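You operate a simulated robot arm through the tools that you are given. There is no shell and no other tool.

You run a simulated robot arm. Do the job below in one go: nothing can be reset, and whatever is moved stays where it is left.

TASK
Plug the sink and run both taps till the water covers the plug.
Fine: turn both off, then put the sponge in to soak.
Where things are to end (x, y in the base frame): sponge within 0.06 m of [0.31, 0.1].

It is judged by the outcome, as a careful person would: the job done as asked, and still so three seconds after it is handed in. It fails if anything else is knocked over, pushed out of place, dropped, spilled or broken. A push-on lid holds only when it is set on centred and level and pressed home; a screw cap is set on level and turned clockwise until tight.

THE ROBOT
A 7-joint arm with a two-finger parallel gripper, fixed in place. Base frame: the origin is on the floor under the middle of its stand, x ahead of it, y to its left, z up; the work surface is at about z = 0.625. Units: m, degrees, N and s.
With the tool pointing down near the work surface it reaches from about 0.1 to 0.64 m from the base axis. Its first joint turns from -66.0 to 66.0 degrees. Payload 1.57 kg.
The TCP is the grasp point between the finger pads, 0.03 m short of the fingertips. In the tool frame z runs along the fingers and y along their closing line. The gripper opens to 0.08 m. The fingers are 0.017 m wide and 0.012 m thick; the gripper's body (0.04 by 0.082 m) begins 0.08 m behind the TCP.
Orientation is that of the tool frame in the base frame, as a unit quaternion [w, x, y, z]. With the fingers straight down and closing along the base's y, the tool's x points along the base's -x, its y along +y and its z along -z.

THE INTERFACE
- The arm moves only by the tool jog_arm. Its argument "targets" is one flat list of numbers, 7 for each row, row after row: the turn, a rotation vector about the tool's x, y, z in degrees, then the shift along the tool's x, y, z in m, then the opening, from 0 (shut) to 1 (fully open). In form: [rx, ry, rz, dx, dy, dz, gripper, rx, ry, rz, dx, dy, dz, gripper, ...]. A call has 1 to 20 rows; each row shifts and turns the commanded pose from where the row before left it, along the tool's axes as they then stand. Each row takes 0.2 s and may step no farther than 0.05 m and 8.6 degrees from the row before; otherwise, or with a gripper value out of range, the whole call is refused. A pose out of reach is approached as far as the arm can. The call stops where the force on the tool passes 90 N (or 10 N more than at its start, if that is more) or the arm is blocked; 0.2 s more then pass. Each finger travels about 0.072 m/s and halts on what it meets, pressing with about 30 N; the grip force reading is that of the motor and also rises with nothing between the fingers. The clock runs only during rows and for 0.2 s after the last one: add rows that do not move to give the fingers time. The reply holds the time, the measured pose of the TCP, the force on the tool along the base axes, the opening and the grip force, in the units named above and with some noise, with the torque about the TCP (base axes, N m) and any sound that the robot's microphone picked up, and new pictures: "show" is both (left out), scene, wrist or none.
- Cameras (640 x 400 px; columns grow to the right, rows downward): "scene" is fixed at [0.0512, 0.4424, 1.4021]; the picture's right is [-0.75, -0.67, 0.00], its down [-0.51, 0.57, -0.65] and it looks along [0.43, -0.48, -0.76] (base axes); focal length 285 px, centre (320, 200). "wrist" rides on the gripper at [0.072, -0.007, -0.122] in the tool frame; the picture's right is [0.09, 1.00, 0.00], its down [-0.84, 0.08, -0.54] and it looks along [-0.54, 0.05, 0.84] (tool axes); focal length 238 px, centre (320, 200).
- locate(camera, pixels): for up to 12 pixels [column, row] of the newest picture of that camera ("zoom" is the newest enlarged one), the place [x, y, z] in the base frame of the surface seen there, good to about 0.002 m. No time passes.
- close_up(camera, box): a new picture of the part [left, top, right, bottom] of that camera's present view, enlarged. No time passes.
- sign_off(): hands the job in; it is judged then, once.

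Unless the task says otherwise, let go and move clear before handing in.

The tools are called after "Request:" by a JSON object that holds its "name" and its "arguments". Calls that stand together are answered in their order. jog_arm: Moves the arm, as the interface text tells. Its arguments: {"type":"object","properties":{"targets":{"type":"array"},"show":{"type":"string","enum":["both","scene","wrist","none"]}},"required":["targets"]} The other tools are called the same way: locate (camera, pixels) gives the place of the surface under pixels of a picture; close_up (camera, box) takes an enlarged picture of a part of a camera's view; sign_off () hands the job in.

At the start:

```text
time: 0.0
tool_pos: [0.3682, 0.1571, 1.1331]
orientation: [0.0, 0.001, 1.0, 0.001]
ft_force: [-0.1, 0.4, -0.1]
ft_torque: [-0.01, 0.03, 0.02]
gripper_width: 0.08
gripper_force: 0.2
```

scene: 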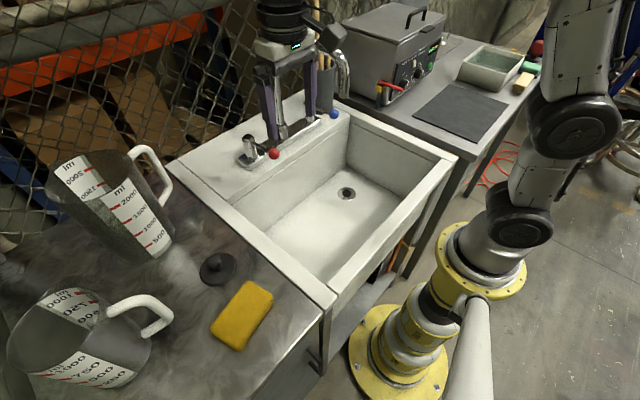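
wrist: 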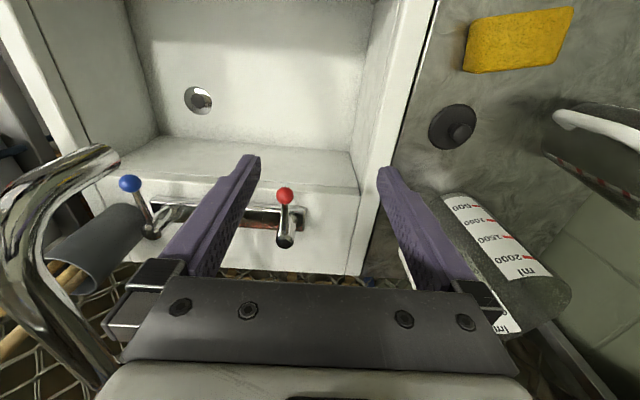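

The scene shows a sink with a drain near scene pixel (347,193), a dark plug at (217,268), a yellow sponge at (241,315), and red and blue tap levers at (273,153) and (334,113). I'll locate these and look closer before moving.

Request:
{"name": "locate", "arguments": {"camera": "scene", "pixels": [[347, 193], [217, 268], [216, 262], [241, 315], [273, 153], [334, 113], [250, 155], [300, 220], [230, 200], [335, 300], [455, 155], [350, 110]]}}

Request:
{"name": "locate", "arguments": {"camera": "wrist", "pixels": [[198, 99], [453, 127], [462, 133], [520, 38], [284, 194], [130, 184], [284, 240], [152, 230], [250, 90], [100, 155], [400, 100], [60, 100]]}}

Request:
{"name": "close_up", "arguments": {"camera": "scene", "box": [220, 80, 380, 180]}}

Request:
{"name": "close_up", "arguments": {"camera": "wrist", "box": [0, 120, 320, 320]}}

```text
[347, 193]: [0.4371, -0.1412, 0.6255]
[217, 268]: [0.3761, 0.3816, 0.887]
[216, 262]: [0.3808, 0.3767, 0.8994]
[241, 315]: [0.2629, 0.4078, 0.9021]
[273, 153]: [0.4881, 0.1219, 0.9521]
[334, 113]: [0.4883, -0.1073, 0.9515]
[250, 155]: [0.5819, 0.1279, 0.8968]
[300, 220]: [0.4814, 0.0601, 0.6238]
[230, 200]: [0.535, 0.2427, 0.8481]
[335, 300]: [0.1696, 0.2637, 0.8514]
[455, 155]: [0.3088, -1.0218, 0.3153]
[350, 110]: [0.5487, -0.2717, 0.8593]
```

```text
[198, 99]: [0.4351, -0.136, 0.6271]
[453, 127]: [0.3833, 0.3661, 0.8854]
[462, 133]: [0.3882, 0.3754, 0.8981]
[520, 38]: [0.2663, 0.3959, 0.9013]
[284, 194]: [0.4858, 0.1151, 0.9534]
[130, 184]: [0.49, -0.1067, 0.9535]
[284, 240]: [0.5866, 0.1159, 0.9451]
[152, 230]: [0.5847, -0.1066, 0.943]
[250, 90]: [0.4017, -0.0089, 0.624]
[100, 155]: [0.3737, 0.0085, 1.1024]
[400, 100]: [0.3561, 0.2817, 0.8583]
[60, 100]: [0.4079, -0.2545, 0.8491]
```

```text
4.00 times, centred on (300, 130) of scene
```

zoom: 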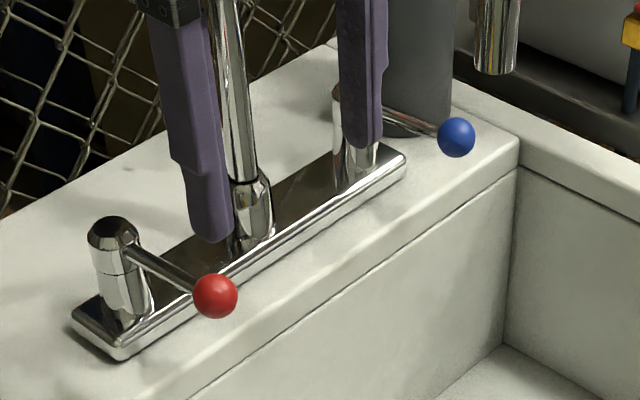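

```text
2.00 times, centred on (160, 220) of wrist
```

zoom: 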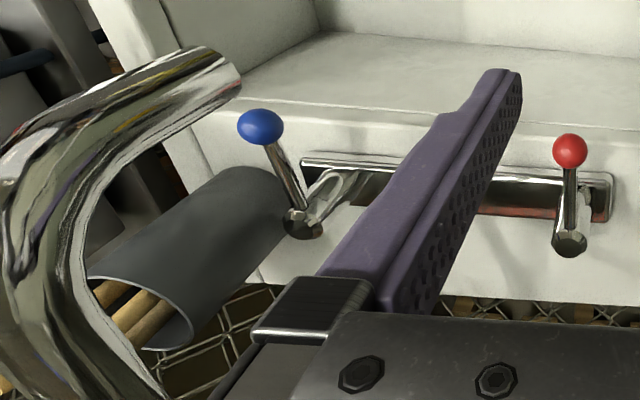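

Both cameras agree: the drain is at about (0.436,-0.138,0.626), the plug at about (0.38,0.372) on the counter, the sponge at about (0.265,0.40), and the tap lever balls are at x≈0.487 with y≈±0.11. I'll zoom in on the plug, drain, sponge and spout next.

Request:
{"name": "close_up", "arguments": {"camera": "wrist", "box": [400, 80, 528, 160]}}

Request:
{"name": "close_up", "arguments": {"camera": "wrist", "box": [160, 75, 240, 125]}}

Request:
{"name": "close_up", "arguments": {"camera": "scene", "box": [180, 235, 308, 315]}}

Request:
{"name": "locate", "arguments": {"camera": "scene", "pixels": [[343, 96], [340, 60], [325, 88], [325, 105], [280, 130], [270, 240], [345, 160], [347, 188], [347, 198], [340, 193], [354, 193], [330, 285]]}}

Request:
{"name": "locate", "arguments": {"camera": "wrist", "pixels": [[430, 127], [478, 127], [453, 104], [453, 151], [190, 99], [207, 99], [464, 44], [575, 8], [565, 62], [469, 72], [115, 165], [60, 190]]}}

```text
5.00 times, centred on (464, 120) of wrist
```

zoom: 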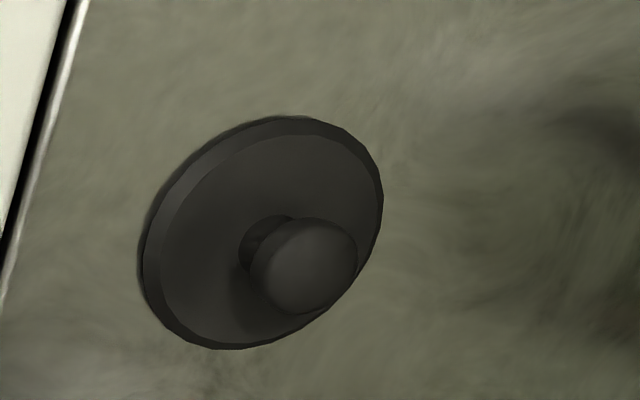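

```text
8.00 times, centred on (200, 100) of wrist
```

zoom: 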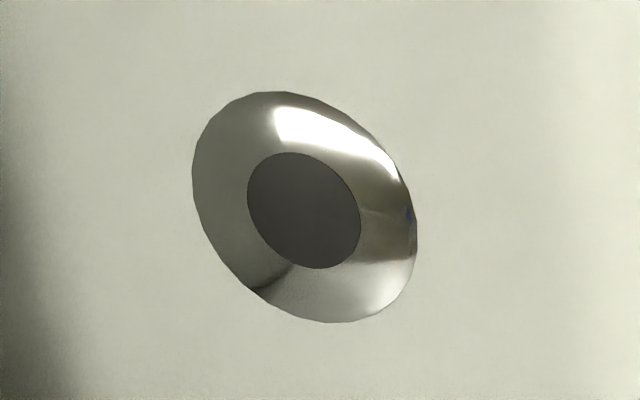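

```text
5.00 times, centred on (244, 275) of scene
```

zoom: 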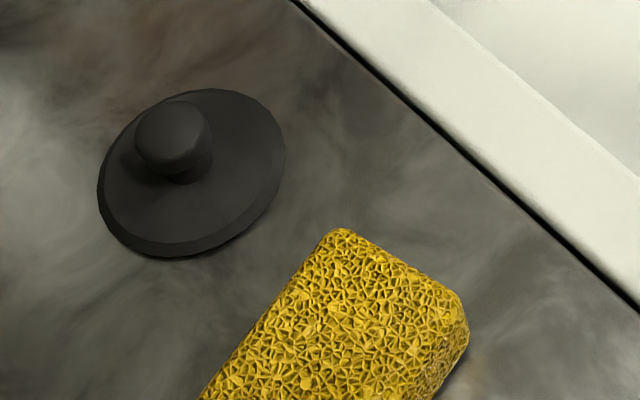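

```text
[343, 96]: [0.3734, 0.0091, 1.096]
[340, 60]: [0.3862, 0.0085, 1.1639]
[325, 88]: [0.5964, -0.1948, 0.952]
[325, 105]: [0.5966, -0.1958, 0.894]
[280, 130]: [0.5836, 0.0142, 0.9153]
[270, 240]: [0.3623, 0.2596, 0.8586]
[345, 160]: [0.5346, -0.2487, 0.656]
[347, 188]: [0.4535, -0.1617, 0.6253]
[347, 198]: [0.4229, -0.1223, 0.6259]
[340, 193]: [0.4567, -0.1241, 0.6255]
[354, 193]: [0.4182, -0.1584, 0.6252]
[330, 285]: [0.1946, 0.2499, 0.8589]
```

```text
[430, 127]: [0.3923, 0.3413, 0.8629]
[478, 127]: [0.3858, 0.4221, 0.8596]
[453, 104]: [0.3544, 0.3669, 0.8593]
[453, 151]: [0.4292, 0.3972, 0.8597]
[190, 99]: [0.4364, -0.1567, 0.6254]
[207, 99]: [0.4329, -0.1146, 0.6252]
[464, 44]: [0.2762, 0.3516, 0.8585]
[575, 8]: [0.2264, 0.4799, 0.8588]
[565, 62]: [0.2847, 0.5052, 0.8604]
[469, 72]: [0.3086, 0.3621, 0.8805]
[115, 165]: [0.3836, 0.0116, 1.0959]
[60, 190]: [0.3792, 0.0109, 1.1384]
```

The plug is a dark disc with a mushroom knob at zoom (172,138) in the latest enlarged scene view, sitting on a counter at z≈0.859. I'll measure its edges and the knob in the zoom picture.

Request:
{"name": "locate", "arguments": {"camera": "zoom", "pixels": [[172, 130], [140, 135], [208, 135], [175, 108], [185, 175], [250, 160], [120, 220], [200, 225], [280, 160], [105, 185], [225, 95], [165, 250]]}}

Request:
{"name": "close_up", "arguments": {"camera": "wrist", "box": [400, 80, 528, 160]}}

```text
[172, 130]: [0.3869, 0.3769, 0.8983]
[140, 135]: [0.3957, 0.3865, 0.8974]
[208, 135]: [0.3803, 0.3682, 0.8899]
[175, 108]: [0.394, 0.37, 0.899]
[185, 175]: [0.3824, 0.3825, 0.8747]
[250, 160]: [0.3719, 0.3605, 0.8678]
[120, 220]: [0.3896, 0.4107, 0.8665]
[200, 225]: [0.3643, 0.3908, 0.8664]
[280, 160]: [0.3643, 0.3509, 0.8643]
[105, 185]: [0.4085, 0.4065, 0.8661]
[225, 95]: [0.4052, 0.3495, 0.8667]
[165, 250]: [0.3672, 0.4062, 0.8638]
```

```text
5.00 times, centred on (464, 120) of wrist
```

zoom: 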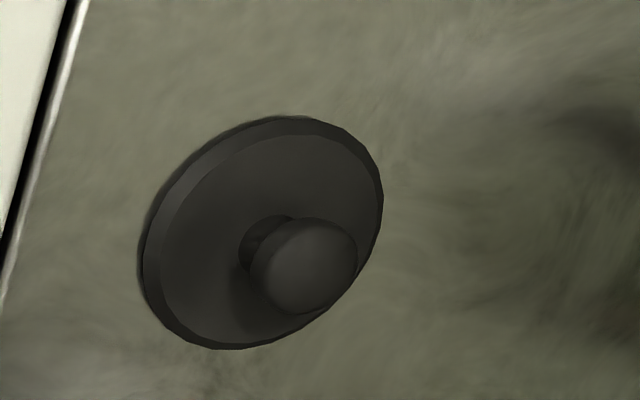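

Request:
{"name": "locate", "arguments": {"camera": "zoom", "pixels": [[305, 268], [265, 268], [352, 262], [318, 222], [295, 308], [150, 260], [377, 200], [290, 122], [225, 345], [200, 240], [330, 170], [290, 330]]}}

```text
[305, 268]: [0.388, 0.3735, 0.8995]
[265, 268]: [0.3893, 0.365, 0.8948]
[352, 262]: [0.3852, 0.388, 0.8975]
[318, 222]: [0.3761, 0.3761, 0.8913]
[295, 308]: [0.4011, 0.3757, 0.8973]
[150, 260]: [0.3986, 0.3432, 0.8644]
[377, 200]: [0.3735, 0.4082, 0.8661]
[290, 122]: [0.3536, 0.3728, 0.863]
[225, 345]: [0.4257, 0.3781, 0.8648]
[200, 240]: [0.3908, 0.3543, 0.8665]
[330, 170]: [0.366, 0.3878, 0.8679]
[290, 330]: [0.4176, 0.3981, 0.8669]
```

The knob centre is about (0.389,0.3765), its top is at z≈0.8995, and the disc top is at z≈0.867. Before descending there, I'll check how close the jugs stand (scene (130,210), (80,340)) and how much room the sink has.

Request:
{"name": "locate", "arguments": {"camera": "scene", "pixels": [[165, 250], [130, 160], [172, 180], [150, 150], [50, 190], [90, 170], [120, 215], [165, 325], [75, 290], [130, 350], [10, 345], [110, 310]]}}

Request:
{"name": "locate", "arguments": {"camera": "wrist", "pixels": [[450, 200], [480, 195], [560, 285], [500, 330], [415, 275], [560, 115], [360, 30], [365, 180], [130, 10], [160, 130], [340, 140], [260, 135]]}}

```text
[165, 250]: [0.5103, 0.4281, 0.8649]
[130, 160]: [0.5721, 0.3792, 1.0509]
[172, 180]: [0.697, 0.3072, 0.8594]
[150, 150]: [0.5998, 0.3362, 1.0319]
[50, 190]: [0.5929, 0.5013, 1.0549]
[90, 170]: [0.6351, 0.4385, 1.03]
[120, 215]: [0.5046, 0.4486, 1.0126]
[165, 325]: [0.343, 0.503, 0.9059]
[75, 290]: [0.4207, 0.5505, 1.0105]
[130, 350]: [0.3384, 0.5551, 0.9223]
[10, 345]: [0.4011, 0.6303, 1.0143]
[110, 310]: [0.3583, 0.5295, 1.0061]
```

```text
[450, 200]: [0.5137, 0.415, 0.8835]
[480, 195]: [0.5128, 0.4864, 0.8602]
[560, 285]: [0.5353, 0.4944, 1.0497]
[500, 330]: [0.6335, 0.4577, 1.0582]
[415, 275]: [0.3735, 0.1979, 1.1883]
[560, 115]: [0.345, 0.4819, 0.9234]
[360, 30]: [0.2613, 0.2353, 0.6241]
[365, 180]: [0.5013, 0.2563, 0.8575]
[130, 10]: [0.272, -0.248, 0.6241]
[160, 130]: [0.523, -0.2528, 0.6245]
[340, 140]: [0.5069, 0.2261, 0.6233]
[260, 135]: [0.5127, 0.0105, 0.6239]
```

The jugs leave about 0.1 m of clearance around the plug. I'll move above the plug at z≈1.02 with the fingers open.

Request:
{"name": "jog_arm", "arguments": {"targets": [0, 0, 0, -0.003, 0.0314, 0.016, 1, 0, 0, 0, -0.003, 0.0314, 0.016, 1, 0, 0, 0, -0.003, 0.0314, 0.016, 1, 0, 0, 0, -0.003, 0.0314, 0.016, 1, 0, 0, 0, -0.003, 0.0314, 0.016, 1, 0, 0, 0, -0.003, 0.0314, 0.016, 1, 0, 0, 0, -0.003, 0.0314, 0.016, 1, 0, 0, 0, 0, 0, 0, 1, 0, 0, 0, 0, 0, 0, 1]}}

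```text
time: 2.0
tool_pos: [0.3898, 0.3773, 1.0237]
orientation: [0.0, 0.0, 1.0, 0.0]
ft_force: [0.1, 0.3, -0.1]
ft_torque: [0.0, -0.02, 0.01]
gripper_width: 0.08
gripper_force: 0.0
```

scene: 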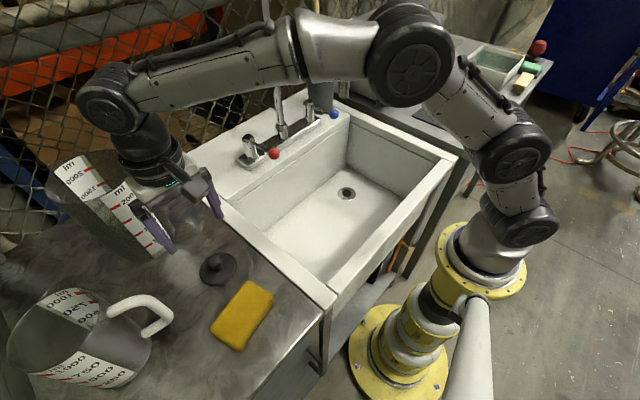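
wrist: 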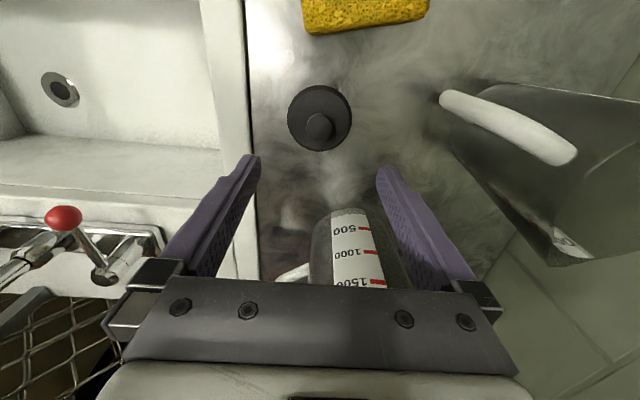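

The gripper is above the plug with no contact force. I'll check how close the arm's links (scene (300,50), (215,75)) are to the spout, and measure the knob again from here.

Request:
{"name": "locate", "arguments": {"camera": "scene", "pixels": [[300, 50], [215, 75], [240, 95], [280, 70], [350, 80], [277, 95], [278, 125], [265, 8], [400, 60], [322, 92]]}}

Request:
{"name": "close_up", "arguments": {"camera": "wrist", "box": [272, 70, 368, 160]}}

Request:
{"name": "close_up", "arguments": {"camera": "scene", "box": [220, 0, 380, 160]}}

```text
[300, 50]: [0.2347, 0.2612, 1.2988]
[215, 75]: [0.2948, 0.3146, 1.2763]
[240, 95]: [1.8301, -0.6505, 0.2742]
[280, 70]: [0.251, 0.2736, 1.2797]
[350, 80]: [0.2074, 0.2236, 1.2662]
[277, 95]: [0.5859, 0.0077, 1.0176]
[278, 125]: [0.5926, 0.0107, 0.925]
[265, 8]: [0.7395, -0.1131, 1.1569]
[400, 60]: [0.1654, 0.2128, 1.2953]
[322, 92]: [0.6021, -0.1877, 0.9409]
```

```text
4.44 times, centred on (320, 115) of wrist
```

zoom: 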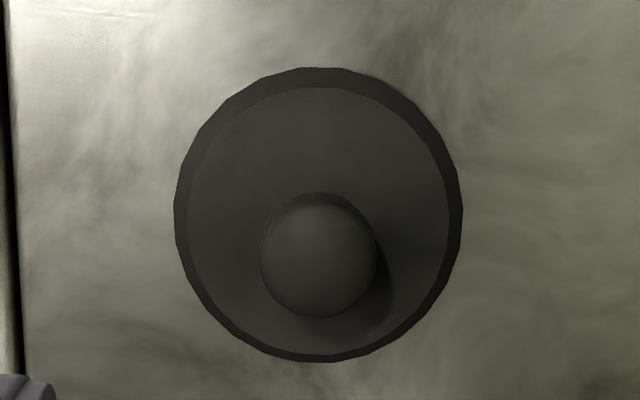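

```text
2.50 times, centred on (300, 80) of scene
```

zoom: 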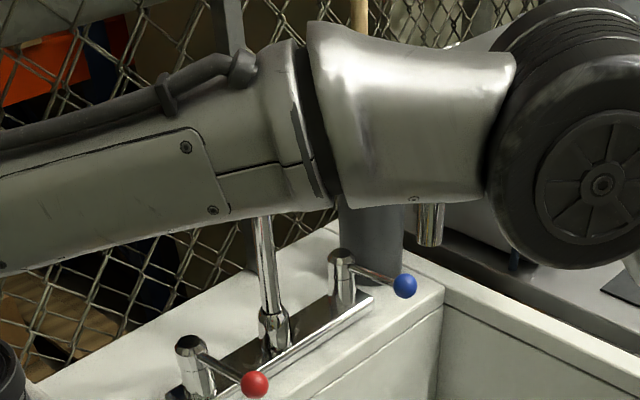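

Request:
{"name": "locate", "arguments": {"camera": "wrist", "pixels": [[319.5, 128], [308, 128], [331, 128], [319.5, 116], [319.5, 139], [289, 118], [350.5, 118], [319.5, 88], [319.5, 150]]}}

```text
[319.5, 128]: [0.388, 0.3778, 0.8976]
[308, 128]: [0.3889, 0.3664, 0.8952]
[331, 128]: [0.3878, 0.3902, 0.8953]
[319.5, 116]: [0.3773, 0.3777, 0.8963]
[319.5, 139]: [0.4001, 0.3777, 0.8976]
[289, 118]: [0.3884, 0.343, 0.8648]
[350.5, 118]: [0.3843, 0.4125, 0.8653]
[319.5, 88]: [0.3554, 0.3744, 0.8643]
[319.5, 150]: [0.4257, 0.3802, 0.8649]
```

The knob centre reads (0.3885,0.378), about 1 mm from the TCP. I'll descend to z≈0.903 so the fingertips clear the disc top (z≈0.867).

Request:
{"name": "jog_arm", "arguments": {"targets": [0, 0, 0, 0.001, 0.0005, 0.03, 1, 0, 0, 0, 0, 0, 0.03, 1, 0, 0, 0, 0, 0, 0.025, 1, 0, 0, 0, 0, 0, 0.02, 1, 0, 0, 0, 0, 0, 0.016, 1, 0, 0, 0, 0, 0, 0, 1, 0, 0, 0, 0, 0, 0, 1]}}

```text
time: 3.6
tool_pos: [0.3909, 0.3768, 0.9006]
orientation: [0.0, 0.001, 1.0, 0.0]
ft_force: [0.0, -0.6, -0.9]
ft_torque: [0.01, 0.01, -0.01]
gripper_width: 0.0801
gripper_force: 0.1
```

scene: 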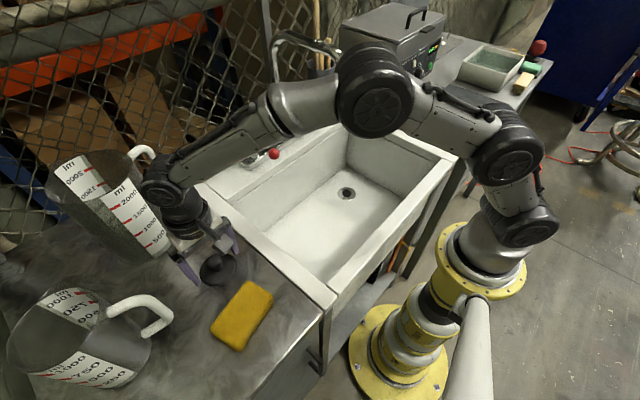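
wrist: 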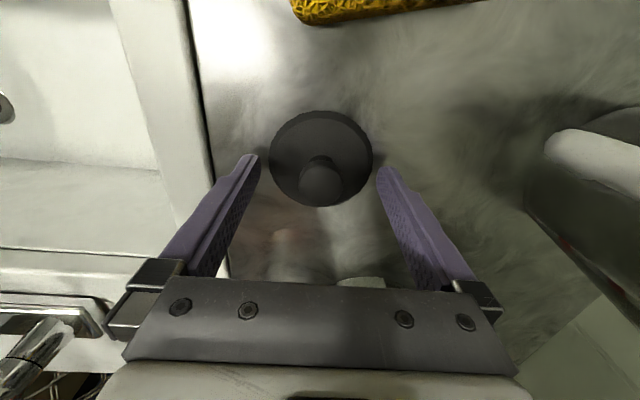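

The fingers straddle the knob at wrist (322,180) with the tips just above the disc. I'll nudge slightly and close on the knob.

Request:
{"name": "jog_arm", "arguments": {"targets": [0, 0, 0, 0.0015, 0.0008, -0.001, 1, 0, 0, 0, 0, 0, 0, 0.4, 0, 0, 0, 0, 0, 0, 0.2, 0, 0, 0, 0, 0, 0, 0.1, 0, 0, 0, 0, 0, 0, 0.1, 0, 0, 0, 0, 0, 0, 0.1]}}

```text
time: 5.0
tool_pos: [0.3885, 0.3779, 0.9015]
orientation: [0.0, 0.001, 1.0, 0.0]
ft_force: [-1.0, 0.0, 1.1]
ft_torque: [-0.03, 0.05, 0.01]
gripper_width: 0.0264
gripper_force: 30.2
```

scene: 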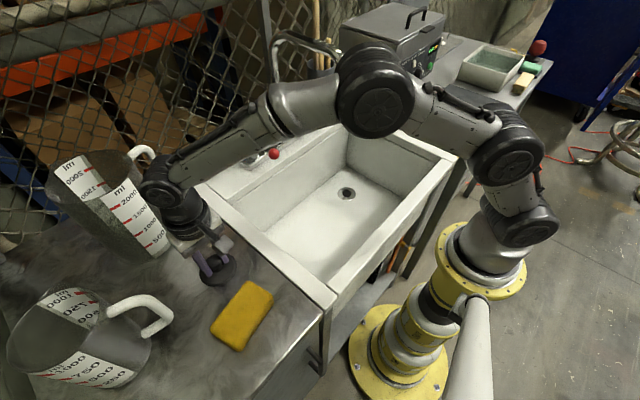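
wrist: 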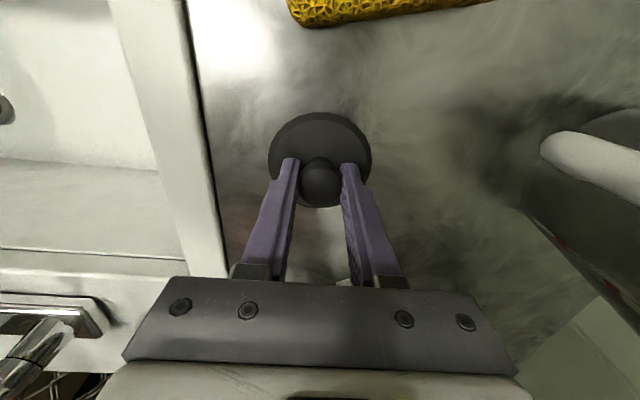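

The knob is gripped (width 0.0264, 30 N). Before lifting, I'll measure how far the wrist links reach around the TCP, because the lever ball at (0.489,-0.107,0.953) will be close when I lower the plug onto the drain.

Request:
{"name": "locate", "arguments": {"camera": "scene", "pixels": [[160, 195], [148, 180], [190, 215], [205, 215], [175, 225], [145, 200], [170, 165], [200, 240], [375, 90], [280, 110], [345, 60], [300, 40]]}}

Request:
{"name": "close_up", "arguments": {"camera": "scene", "box": [120, 130, 280, 300]}}

Request:
{"name": "close_up", "arguments": {"camera": "scene", "box": [230, 10, 390, 110]}}

```text
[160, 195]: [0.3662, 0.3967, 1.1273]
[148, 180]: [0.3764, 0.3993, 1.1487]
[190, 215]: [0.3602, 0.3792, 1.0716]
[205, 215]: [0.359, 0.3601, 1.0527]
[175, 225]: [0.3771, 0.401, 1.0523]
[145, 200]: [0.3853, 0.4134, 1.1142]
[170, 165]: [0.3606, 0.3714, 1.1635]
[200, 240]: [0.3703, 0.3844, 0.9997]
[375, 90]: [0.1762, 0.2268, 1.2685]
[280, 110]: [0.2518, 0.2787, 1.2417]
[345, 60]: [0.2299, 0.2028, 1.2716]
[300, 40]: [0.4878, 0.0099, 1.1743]
```

```text
2.35 times, centred on (200, 215) of scene
```

zoom: 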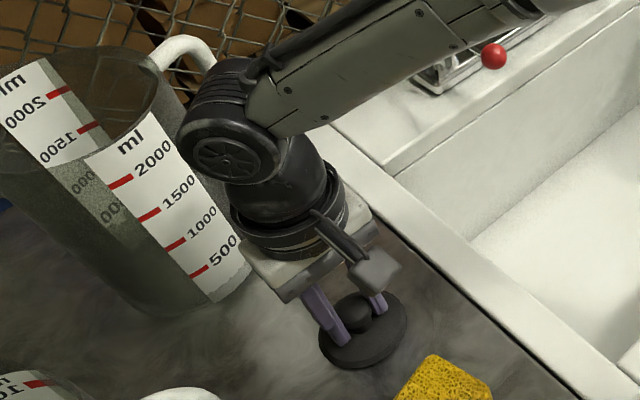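

```text
4.00 times, centred on (310, 60) of scene
```

zoom: 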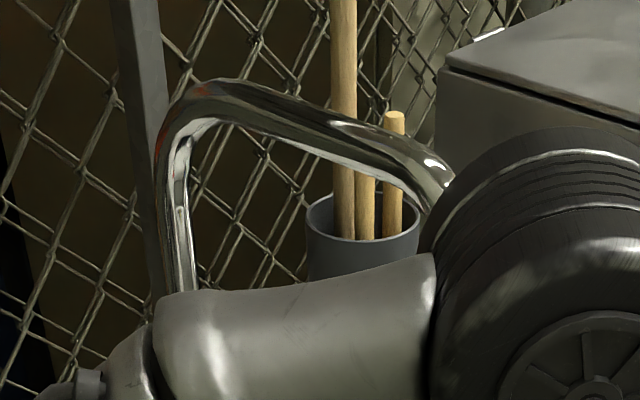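

The wrist is slim (about 0.03–0.04 m radius) and sits about 0.24 m above the TCP. I'll lift the plug straight up to about z=1.0 and check that it comes along.

Request:
{"name": "jog_arm", "arguments": {"targets": [0, 0, 0, 0, 0, -0.01, 0.1, 0, 0, 0, 0, 0, -0.02, 0.1, 0, 0, 0, 0, 0, -0.035, 0.1, 0, 0, 0, 0, 0, -0.035, 0.1, 0, 0, 0, 0, 0, 0, 0.1]}}

```text
time: 6.2
tool_pos: [0.3873, 0.3797, 1.0016]
orientation: [0.0, 0.001, 1.0, 0.0]
ft_force: [0.5, -0.4, -0.7]
ft_torque: [-0.01, 0.01, 0.01]
gripper_width: 0.0261
gripper_force: 29.9
```

scene: 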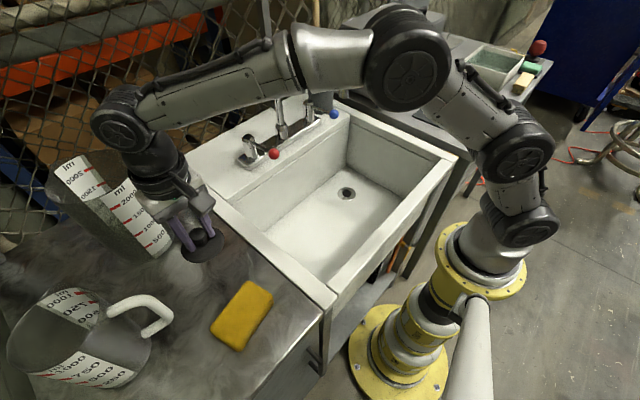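
wrist: 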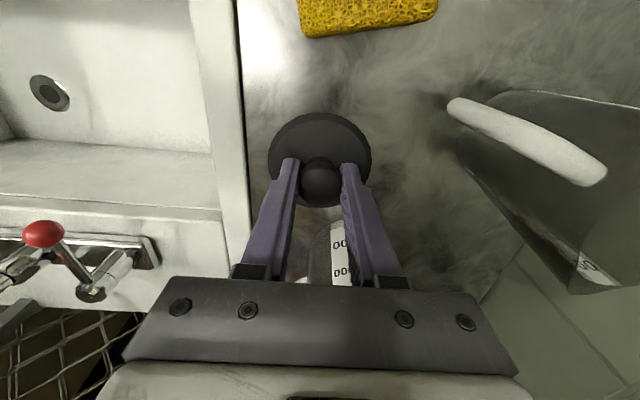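

The plug came up level in the grip (wrist (320,160)). I'll go around the front of the spout (outlet at (0.373,0.009,1.09)) by retracting to x≈0.25 and crossing to y≈-0.14.

Request:
{"name": "jog_arm", "arguments": {"targets": [0, 0, 0, 0.0228, -0.03, 0, 0.1, 0, 0, 0, 0.0228, -0.03, 0, 0.1, 0, 0, 0, 0.0228, -0.03, 0, 0.1, 0, 0, 0, 0.0228, -0.03, 0, 0.1, 0, 0, 0, 0.0228, -0.03, 0, 0.1, 0, 0, 0, 0.0228, -0.03, 0, 0.1, 0, 0, 0, 0, -0.034, 0, 0.1, 0, 0, 0, 0, -0.034, 0, 0.1, 0, 0, 0, 0, -0.034, 0, 0.1, 0, 0, 0, 0, 0, 0, 0.1]}}

```text
time: 8.4
tool_pos: [0.2502, 0.0982, 1.0046]
orientation: [0.0, 0.0, 1.0, 0.001]
ft_force: [-0.3, -0.1, -0.1]
ft_torque: [-0.05, 0.02, 0.01]
gripper_width: 0.026
gripper_force: 29.5
```

scene: 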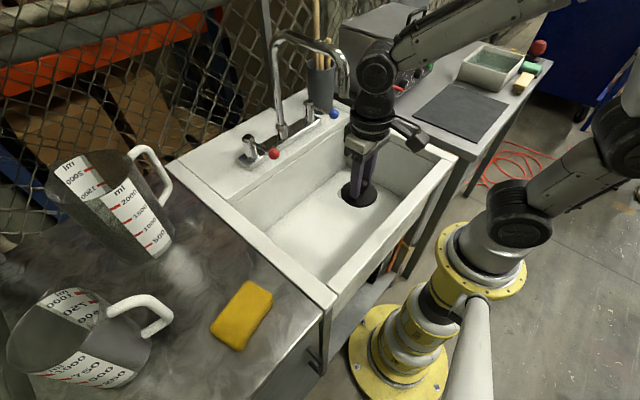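
wrist: 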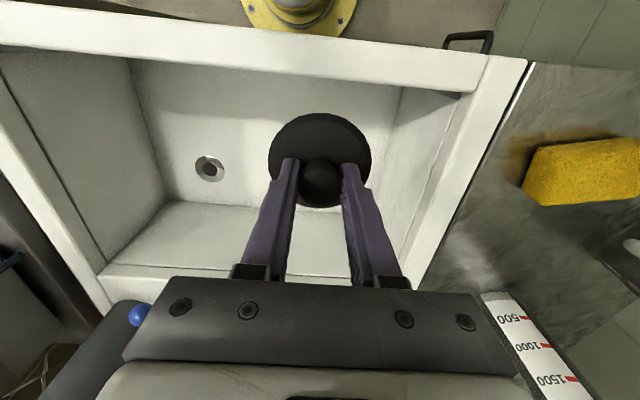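

The plug is now above the sink in front of the spout (scene (340,80)), with clear space around it. I'll continue across to y≈-0.138.

Request:
{"name": "jog_arm", "arguments": {"targets": [0, 0, 0, 0, -0.0337, 0, 0.1, 0, 0, 0, 0, -0.0337, 0, 0.1, 0, 0, 0, 0, -0.0337, 0, 0.1, 0, 0, 0, 0, -0.0337, 0, 0.1, 0, 0, 0, 0, -0.0337, 0, 0.1, 0, 0, 0, 0, -0.0337, 0, 0.1, 0, 0, 0, 0, -0.0337, 0, 0.1, 0, 0, 0, 0, 0, 0, 0.1]}}

```text
time: 10.2
tool_pos: [0.2523, -0.1414, 1.0022]
orientation: [0.001, 0.001, 1.0, -0.001]
ft_force: [-0.1, -0.6, 0.3]
ft_torque: [0.01, 0.0, 0.0]
gripper_width: 0.0263
gripper_force: 29.8
```

scene: 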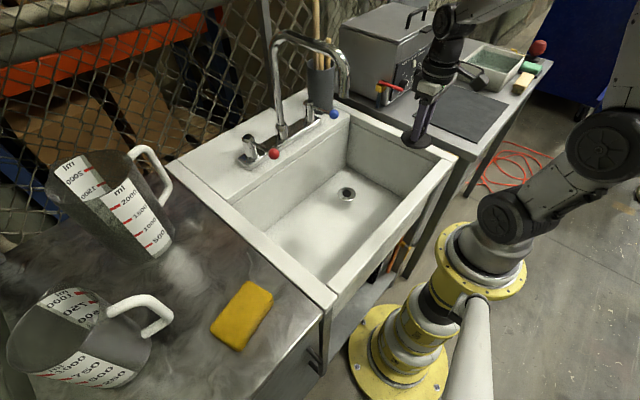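
wrist: 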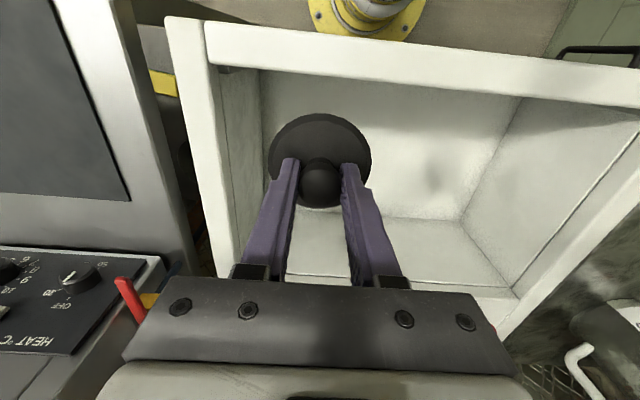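

The hand is now at y≈-0.141 and clear of the spout. The drain is unobstructed at scene (347,193), so I'll zoom in to fix its centre precisely.

Request:
{"name": "close_up", "arguments": {"camera": "scene", "box": [323, 178, 371, 208]}}

Request:
{"name": "close_up", "arguments": {"camera": "scene", "box": [390, 20, 470, 160]}}

```text
13.33 times, centred on (347, 193) of scene
```

zoom: 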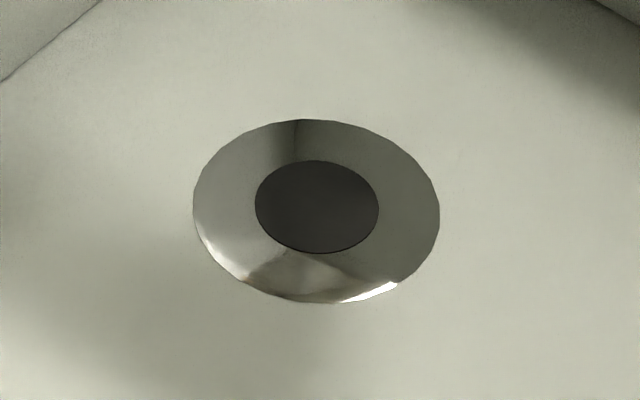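

```text
2.86 times, centred on (430, 90) of scene
```

zoom: 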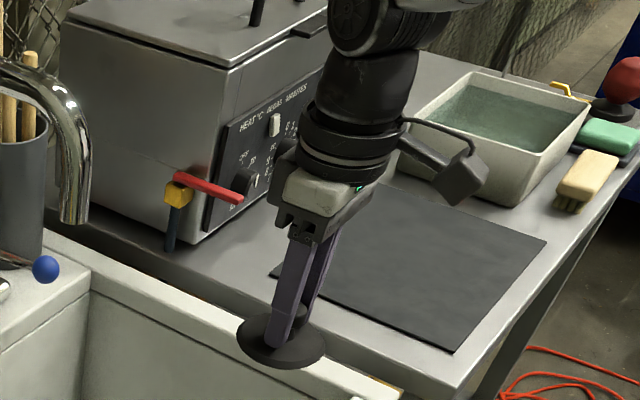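

Request:
{"name": "locate", "arguments": {"camera": "scene", "pixels": [[346.74, 193.75], [337.6, 193.75], [355.9, 193.75], [346.74, 187.1], [346.74, 200.6], [335, 193.75], [358.5, 193.75], [346.74, 184], [346.74, 204]]}}

```text
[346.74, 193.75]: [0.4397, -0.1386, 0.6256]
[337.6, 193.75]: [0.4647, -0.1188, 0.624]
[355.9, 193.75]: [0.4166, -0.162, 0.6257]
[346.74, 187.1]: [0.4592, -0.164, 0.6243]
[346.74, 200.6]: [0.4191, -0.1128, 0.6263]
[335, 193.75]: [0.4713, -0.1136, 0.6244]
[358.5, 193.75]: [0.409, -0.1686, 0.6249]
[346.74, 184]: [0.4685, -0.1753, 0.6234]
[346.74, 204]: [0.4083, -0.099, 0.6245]
```

The drain centre is about (0.4395,-0.139), z≈0.626. I'll enter the sink at x≈0.38 so the plug goes below lever height first, then move forward.

Request:
{"name": "jog_arm", "arguments": {"targets": [0, 0, 0, -0.0213, 0.0004, 0.0253, 0.1, 0, 0, 0, -0.0213, 0.0004, 0.0253, 0.1, 0, 0, 0, -0.0213, 0.0004, 0.0253, 0.1, 0, 0, 0, -0.0213, 0.0004, 0.0253, 0.1, 0, 0, 0, -0.0213, 0.0004, 0.0253, 0.1, 0, 0, 0, -0.0213, 0.0004, 0.0253, 0.1, 0, 0, 0, 0, 0, 0, 0.1]}}

```text
time: 11.8
tool_pos: [0.3797, -0.1362, 0.8495]
orientation: [0.0, 0.0, 1.0, 0.0]
ft_force: [0.0, 1.1, 0.1]
ft_torque: [0.03, -0.02, -0.01]
gripper_width: 0.026
gripper_force: 30.4
```

scene: 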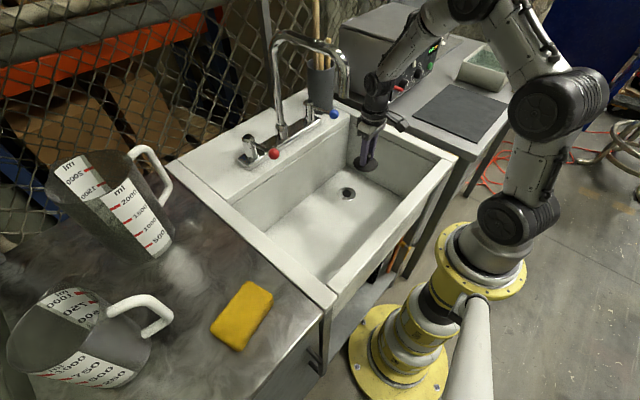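
wrist: 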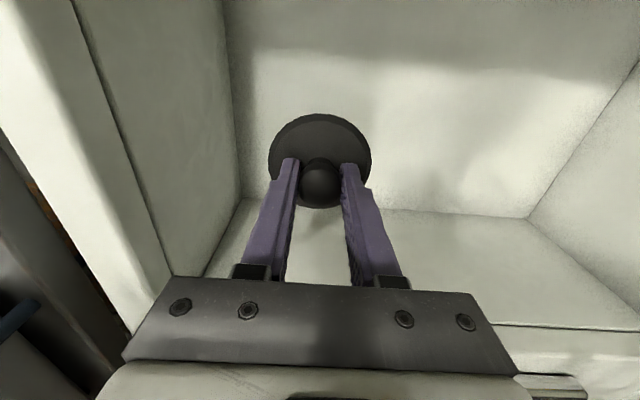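

The plug is hanging level inside the sink. I'll descend straight down to just above the floor at this x, then move forward low so the wrist passes under the blue lever ball.

Request:
{"name": "jog_arm", "arguments": {"targets": [0, 0, 0, -0.001, -0.0005, 0.035, 0.1, 0, 0, 0, 0, -0.0005, 0.035, 0.1, 0, 0, 0, 0, 0, 0.035, 0.1, 0, 0, 0, 0, 0, 0.035, 0.1, 0, 0, 0, 0, 0, 0.031, 0.1, 0, 0, 0, 0, 0, 0, 0.1]}}

Request:
{"name": "close_up", "arguments": {"camera": "scene", "box": [300, 60, 460, 220]}}

```text
time: 13.2
tool_pos: [0.3792, -0.1376, 0.6789]
orientation: [0.0, -0.001, 1.0, 0.0]
ft_force: [-0.1, -0.4, -1.1]
ft_torque: [-0.02, 0.05, 0.02]
gripper_width: 0.0264
gripper_force: 30.0
```

scene: 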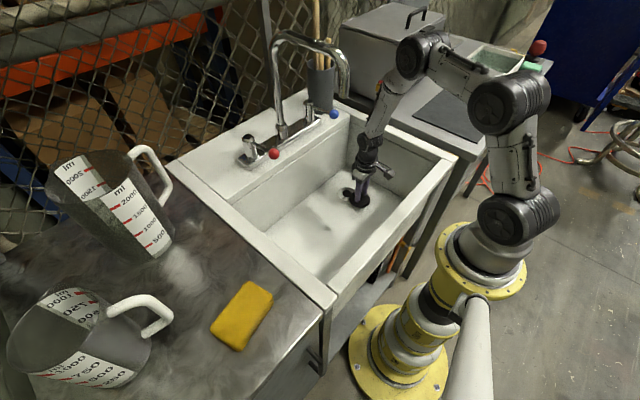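
wrist: 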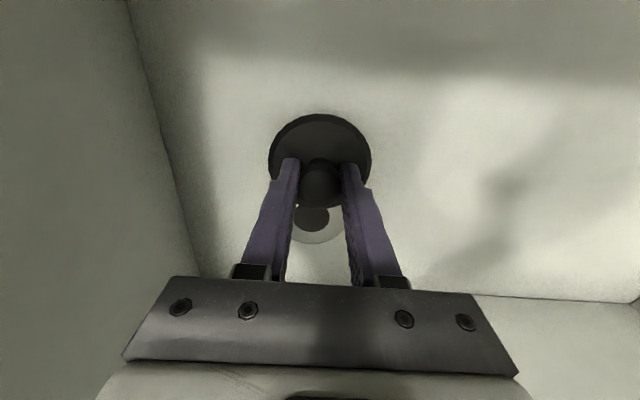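

```text
2.50 times, centred on (380, 140) of scene
```

zoom: 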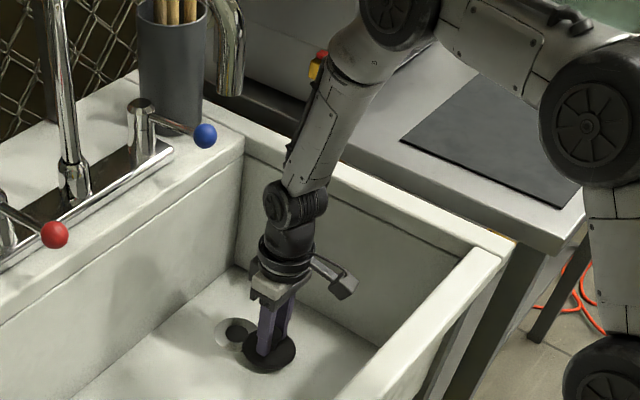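

The wrist is well below the blue ball, and the drain ring is visible just ahead of the plug (wrist (315,220)). I'll slide forward over the drain.

Request:
{"name": "jog_arm", "arguments": {"targets": [0, 0, 0, -0.02, -0.0005, 0, 0.1, 0, 0, 0, -0.02, -0.0005, 0, 0.1, 0, 0, 0, -0.02, 0, 0, 0.1, 0, 0, 0, 0, 0, 0, 0.1]}}

Request:
{"name": "close_up", "arguments": {"camera": "scene", "box": [300, 90, 428, 218]}}

```text
time: 14.2
tool_pos: [0.4401, -0.1375, 0.6786]
orientation: [0.001, 0.0, 1.0, 0.0]
ft_force: [-0.3, -0.2, -1.1]
ft_torque: [0.0, -0.03, 0.01]
gripper_width: 0.0264
gripper_force: 30.5
```

scene: 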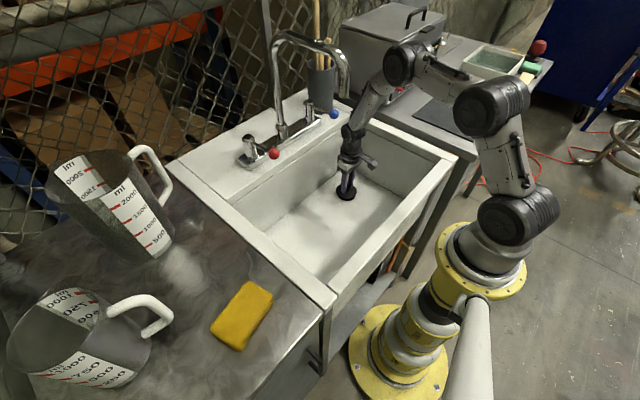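
wrist: 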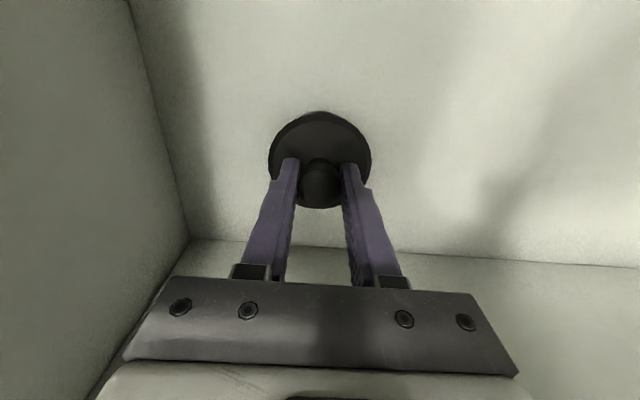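

```text
3.12 times, centred on (364, 154) of scene
```

zoom: 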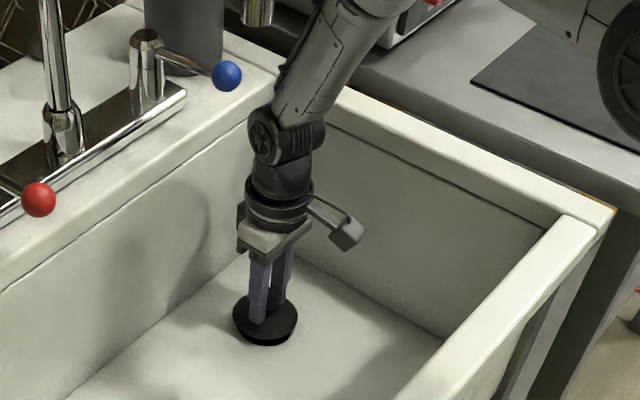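

The TCP is at (0.4401,-0.1375) with the plug hovering over the drain. I'll check the plug's outline against the drain ring before lowering.

Request:
{"name": "close_up", "arguments": {"camera": "wrist", "box": [240, 80, 400, 220]}}

Request:
{"name": "close_up", "arguments": {"camera": "scene", "box": [320, 165, 376, 215]}}

```text
2.86 times, centred on (320, 150) of wrist
```

zoom: 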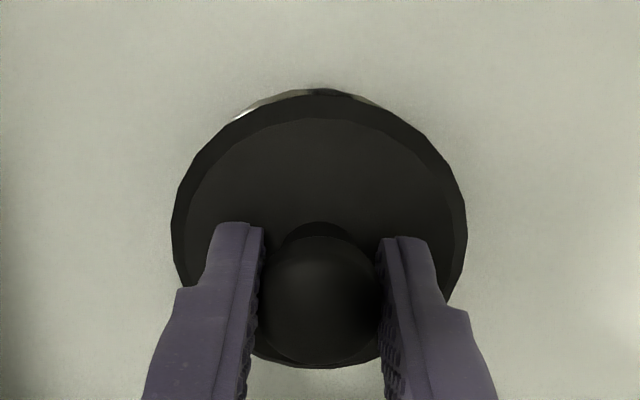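

```text
8.00 times, centred on (348, 190) of scene
```

zoom: 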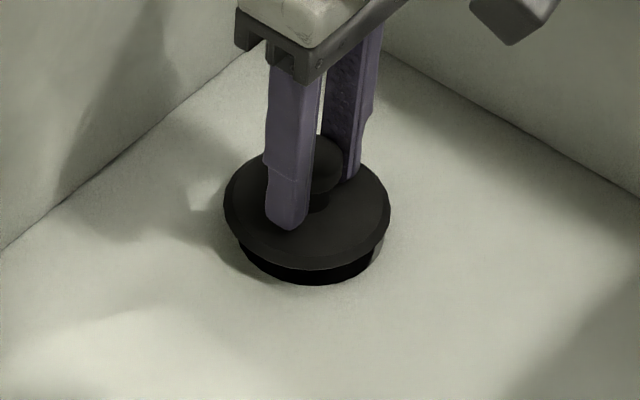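

In the wrist zoom a sliver of the ring shows at the top left (300,93), so the plug is about 2 mm too far in +x and +y. I'll correct that and lower it until it touches.

Request:
{"name": "jog_arm", "arguments": {"targets": [0, 0, 0, 0.002, -0.002, 0, 0.1, 0, 0, 0, 0, 0, 0.004, 0.1, 0, 0, 0, 0, 0, 0.003, 0.1, 0, 0, 0, 0, 0, 0.002, 0.1, 0, 0, 0, 0, 0, 0.001, 0.1, 0, 0, 0, 0, 0, 0, 0.1]}}

Request:
{"name": "close_up", "arguments": {"camera": "wrist", "box": [240, 80, 400, 220]}}

Request:
{"name": "close_up", "arguments": {"camera": "scene", "box": [320, 165, 376, 215]}}

```text
time: 15.6
tool_pos: [0.4374, -0.1413, 0.6682]
orientation: [0.0, 0.0, 1.0, 0.0]
ft_force: [-0.2, -0.7, -0.5]
ft_torque: [0.02, -0.01, 0.0]
gripper_width: 0.0264
gripper_force: 30.3
```

scene: 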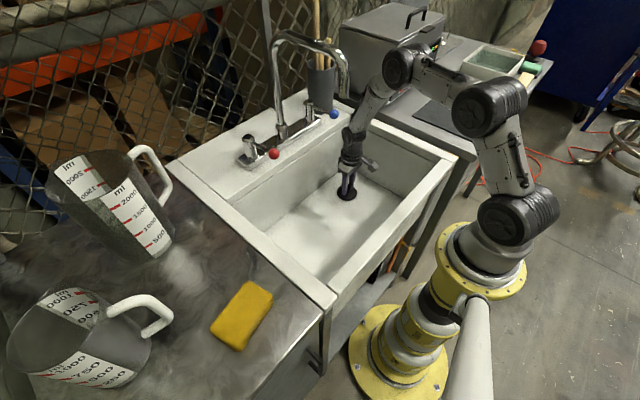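
wrist: 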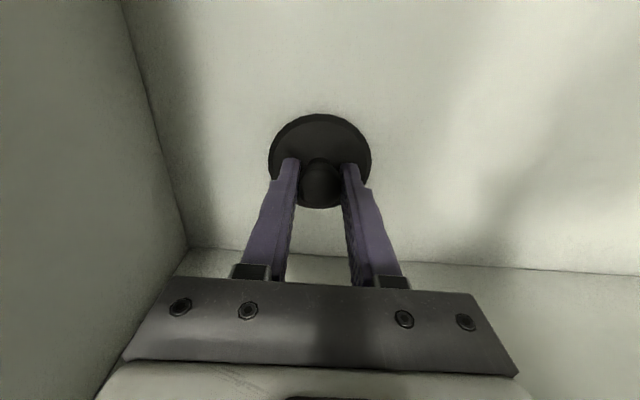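

```text
2.86 times, centred on (320, 150) of wrist
```

zoom: 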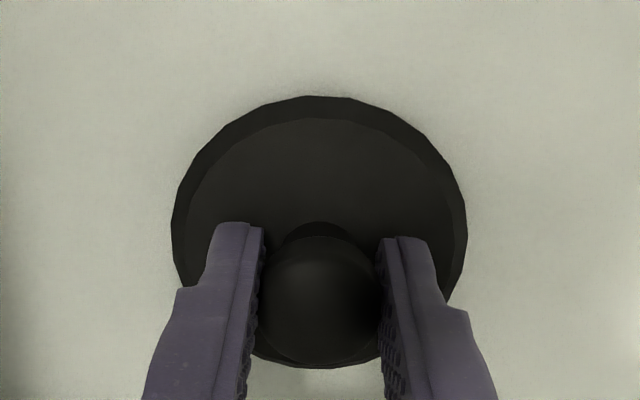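

```text
8.00 times, centred on (348, 190) of scene
```

zoom: 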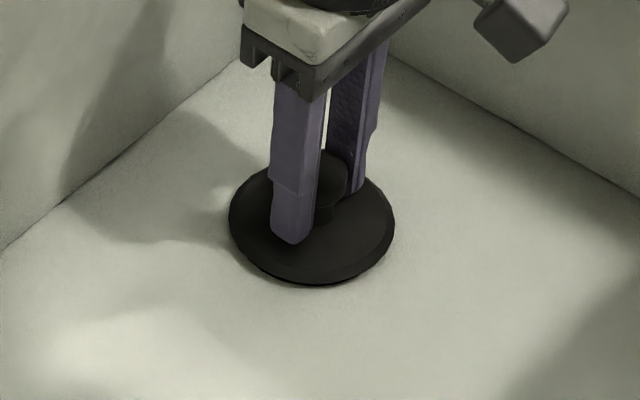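

The plug now fully hides the drain ring and is nearly down, with no contact force yet. I'll lower it a few more millimetres and watch the force.

Request:
{"name": "jog_arm", "arguments": {"targets": [0, 0, 0, 0, 0, 0.001, 0.1, 0, 0, 0, 0, 0, 0.001, 0.1, 0, 0, 0, 0, 0, 0.001, 0.1, 0, 0, 0, 0, 0, 0, 0.1], "show": "none"}}

```text
time: 16.6
tool_pos: [0.437, -0.1412, 0.666]
orientation: [0.0, -0.001, 1.0, 0.0]
ft_force: [0.5, 0.3, -0.4]
ft_torque: [0.02, 0.0, 0.02]
gripper_width: 0.0262
gripper_force: 30.3
```

Still no contact at z=0.666. I'll continue gently downward.

Request:
{"name": "jog_arm", "arguments": {"targets": [0, 0, 0, 0, 0, 0.001, 0.1, 0, 0, 0, 0, 0, 0.001, 0.1, 0, 0, 0, 0, 0, 0, 0.1], "show": "none"}}

```text
time: 17.4
tool_pos: [0.4388, -0.1413, 0.6662]
orientation: [0.0, -0.001, 1.0, 0.0]
ft_force: [-9.7, 0.8, 22.3]
ft_torque: [0.04, 0.23, 0.03]
gripper_width: 0.0264
gripper_force: 29.8
```

Contact reads 22 N with the plug on the drain at z≈0.666. I'll relax the push slightly, open the fingers, and look.

Request:
{"name": "jog_arm", "arguments": {"targets": [0, 0, 0, 0, 0, -0.0015, 0.1, 0, 0, 0, 0, 0, 0, 0.45, 0, 0, 0, 0, 0, 0, 0.7, 0, 0, 0, 0, 0, 0, 0.7, 0, 0, 0, 0, 0, 0, 0.7]}}

Request:
{"name": "close_up", "arguments": {"camera": "scene", "box": [320, 165, 376, 215]}}

```text
time: 18.6
tool_pos: [0.4382, -0.1395, 0.6641]
orientation: [0.0, 0.0, 1.0, 0.0]
ft_force: [-0.2, -0.2, -0.9]
ft_torque: [-0.01, -0.02, 0.0]
gripper_width: 0.056
gripper_force: 0.1
```

scene: 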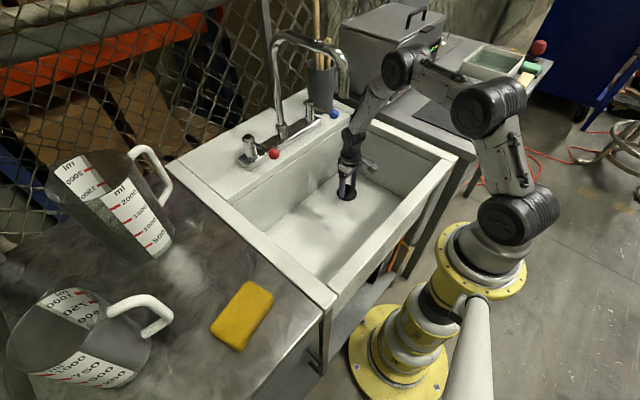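
wrist: 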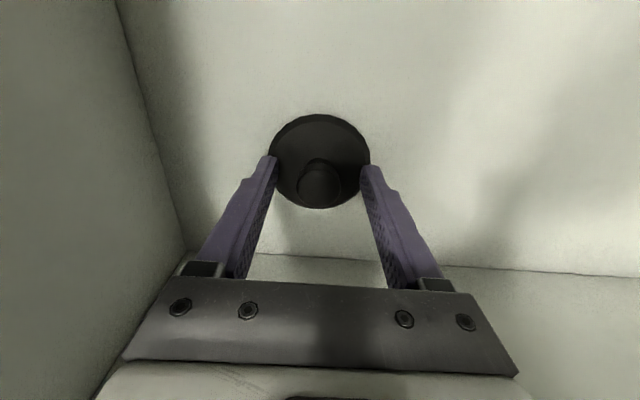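

```text
8.00 times, centred on (348, 190) of scene
```

zoom: 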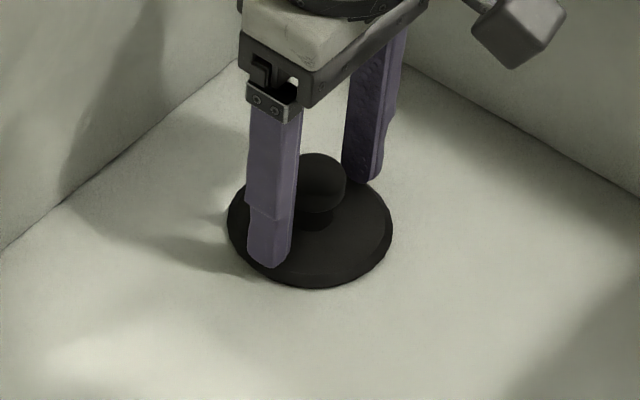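

The plug is seated and released, and the knob stands free between the fingers. I'll rise a few millimetres, back out along -x so the wrist stays away from the blue lever, then go up.

Request:
{"name": "jog_arm", "arguments": {"targets": [0, 0, 0, 0, 0, -0.006, 0.7, 0, 0, 0, 0.015, 0, 0, 0.7, 0, 0, 0, 0.025, 0, 0, 0.7, 0, 0, 0, 0.025, 0, -0.005, 0.7, 0, 0, 0, 0.01, 0, -0.035, 0.7, 0, 0, 0, 0.01, 0, -0.04, 0.7, 0, 0, 0, 0, 0, -0.04, 0.7, 0, 0, 0, 0, 0, 0, 0.7]}}

Request:
{"name": "close_up", "arguments": {"camera": "scene", "box": [320, 165, 376, 215]}}

```text
time: 20.4
tool_pos: [0.3494, -0.138, 0.7947]
orientation: [0.0, 0.001, 1.0, 0.0]
ft_force: [-0.3, 0.1, 0.4]
ft_torque: [-0.02, 0.0, -0.03]
gripper_width: 0.0559
gripper_force: 0.1
```

scene: 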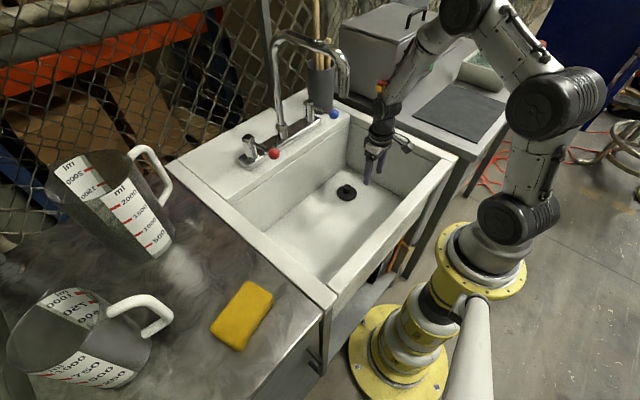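
wrist: 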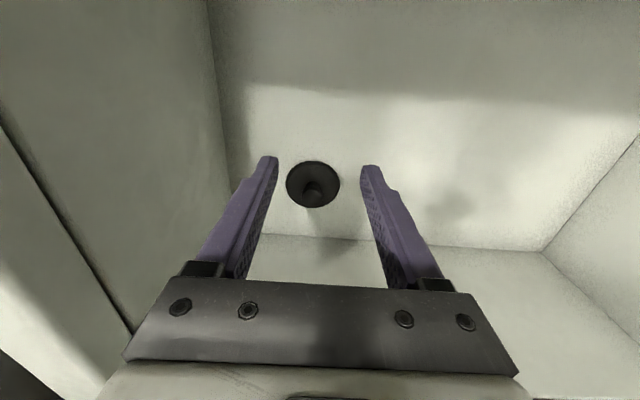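

```text
8.00 times, centred on (348, 190) of scene
```

zoom: 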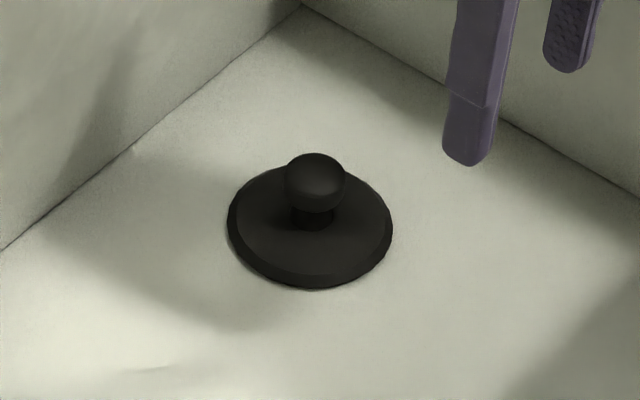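

The plug stands level with the drain ring fully covered (zoom (310,230)). I'll verify its centre against the drain's (0.439,-0.139).

Request:
{"name": "locate", "arguments": {"camera": "zoom", "pixels": [[315, 178], [232, 228], [388, 235], [310, 282], [240, 195], [370, 195], [310, 240], [150, 300]]}}

Request:
{"name": "locate", "arguments": {"camera": "wrist", "pixels": [[313, 163], [313, 207], [288, 184], [338, 184], [314, 188]]}}

Request:
{"name": "close_up", "arguments": {"camera": "scene", "box": [230, 80, 358, 180]}}

```text
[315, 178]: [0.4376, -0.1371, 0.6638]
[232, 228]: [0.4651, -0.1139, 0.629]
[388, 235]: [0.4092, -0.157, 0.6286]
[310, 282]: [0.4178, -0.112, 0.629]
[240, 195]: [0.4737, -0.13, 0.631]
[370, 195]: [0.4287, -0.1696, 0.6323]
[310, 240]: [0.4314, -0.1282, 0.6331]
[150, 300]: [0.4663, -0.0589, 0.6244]
```

```text
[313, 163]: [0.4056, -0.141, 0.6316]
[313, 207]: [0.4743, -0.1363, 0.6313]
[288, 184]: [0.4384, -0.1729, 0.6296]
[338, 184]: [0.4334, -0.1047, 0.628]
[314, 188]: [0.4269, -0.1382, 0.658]
```

```text
4.00 times, centred on (294, 130) of scene
```

zoom: 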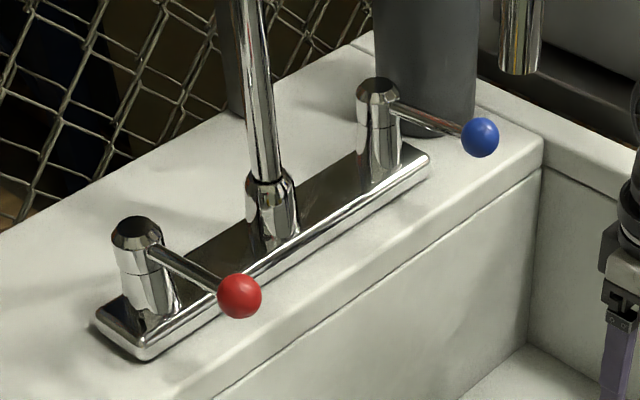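

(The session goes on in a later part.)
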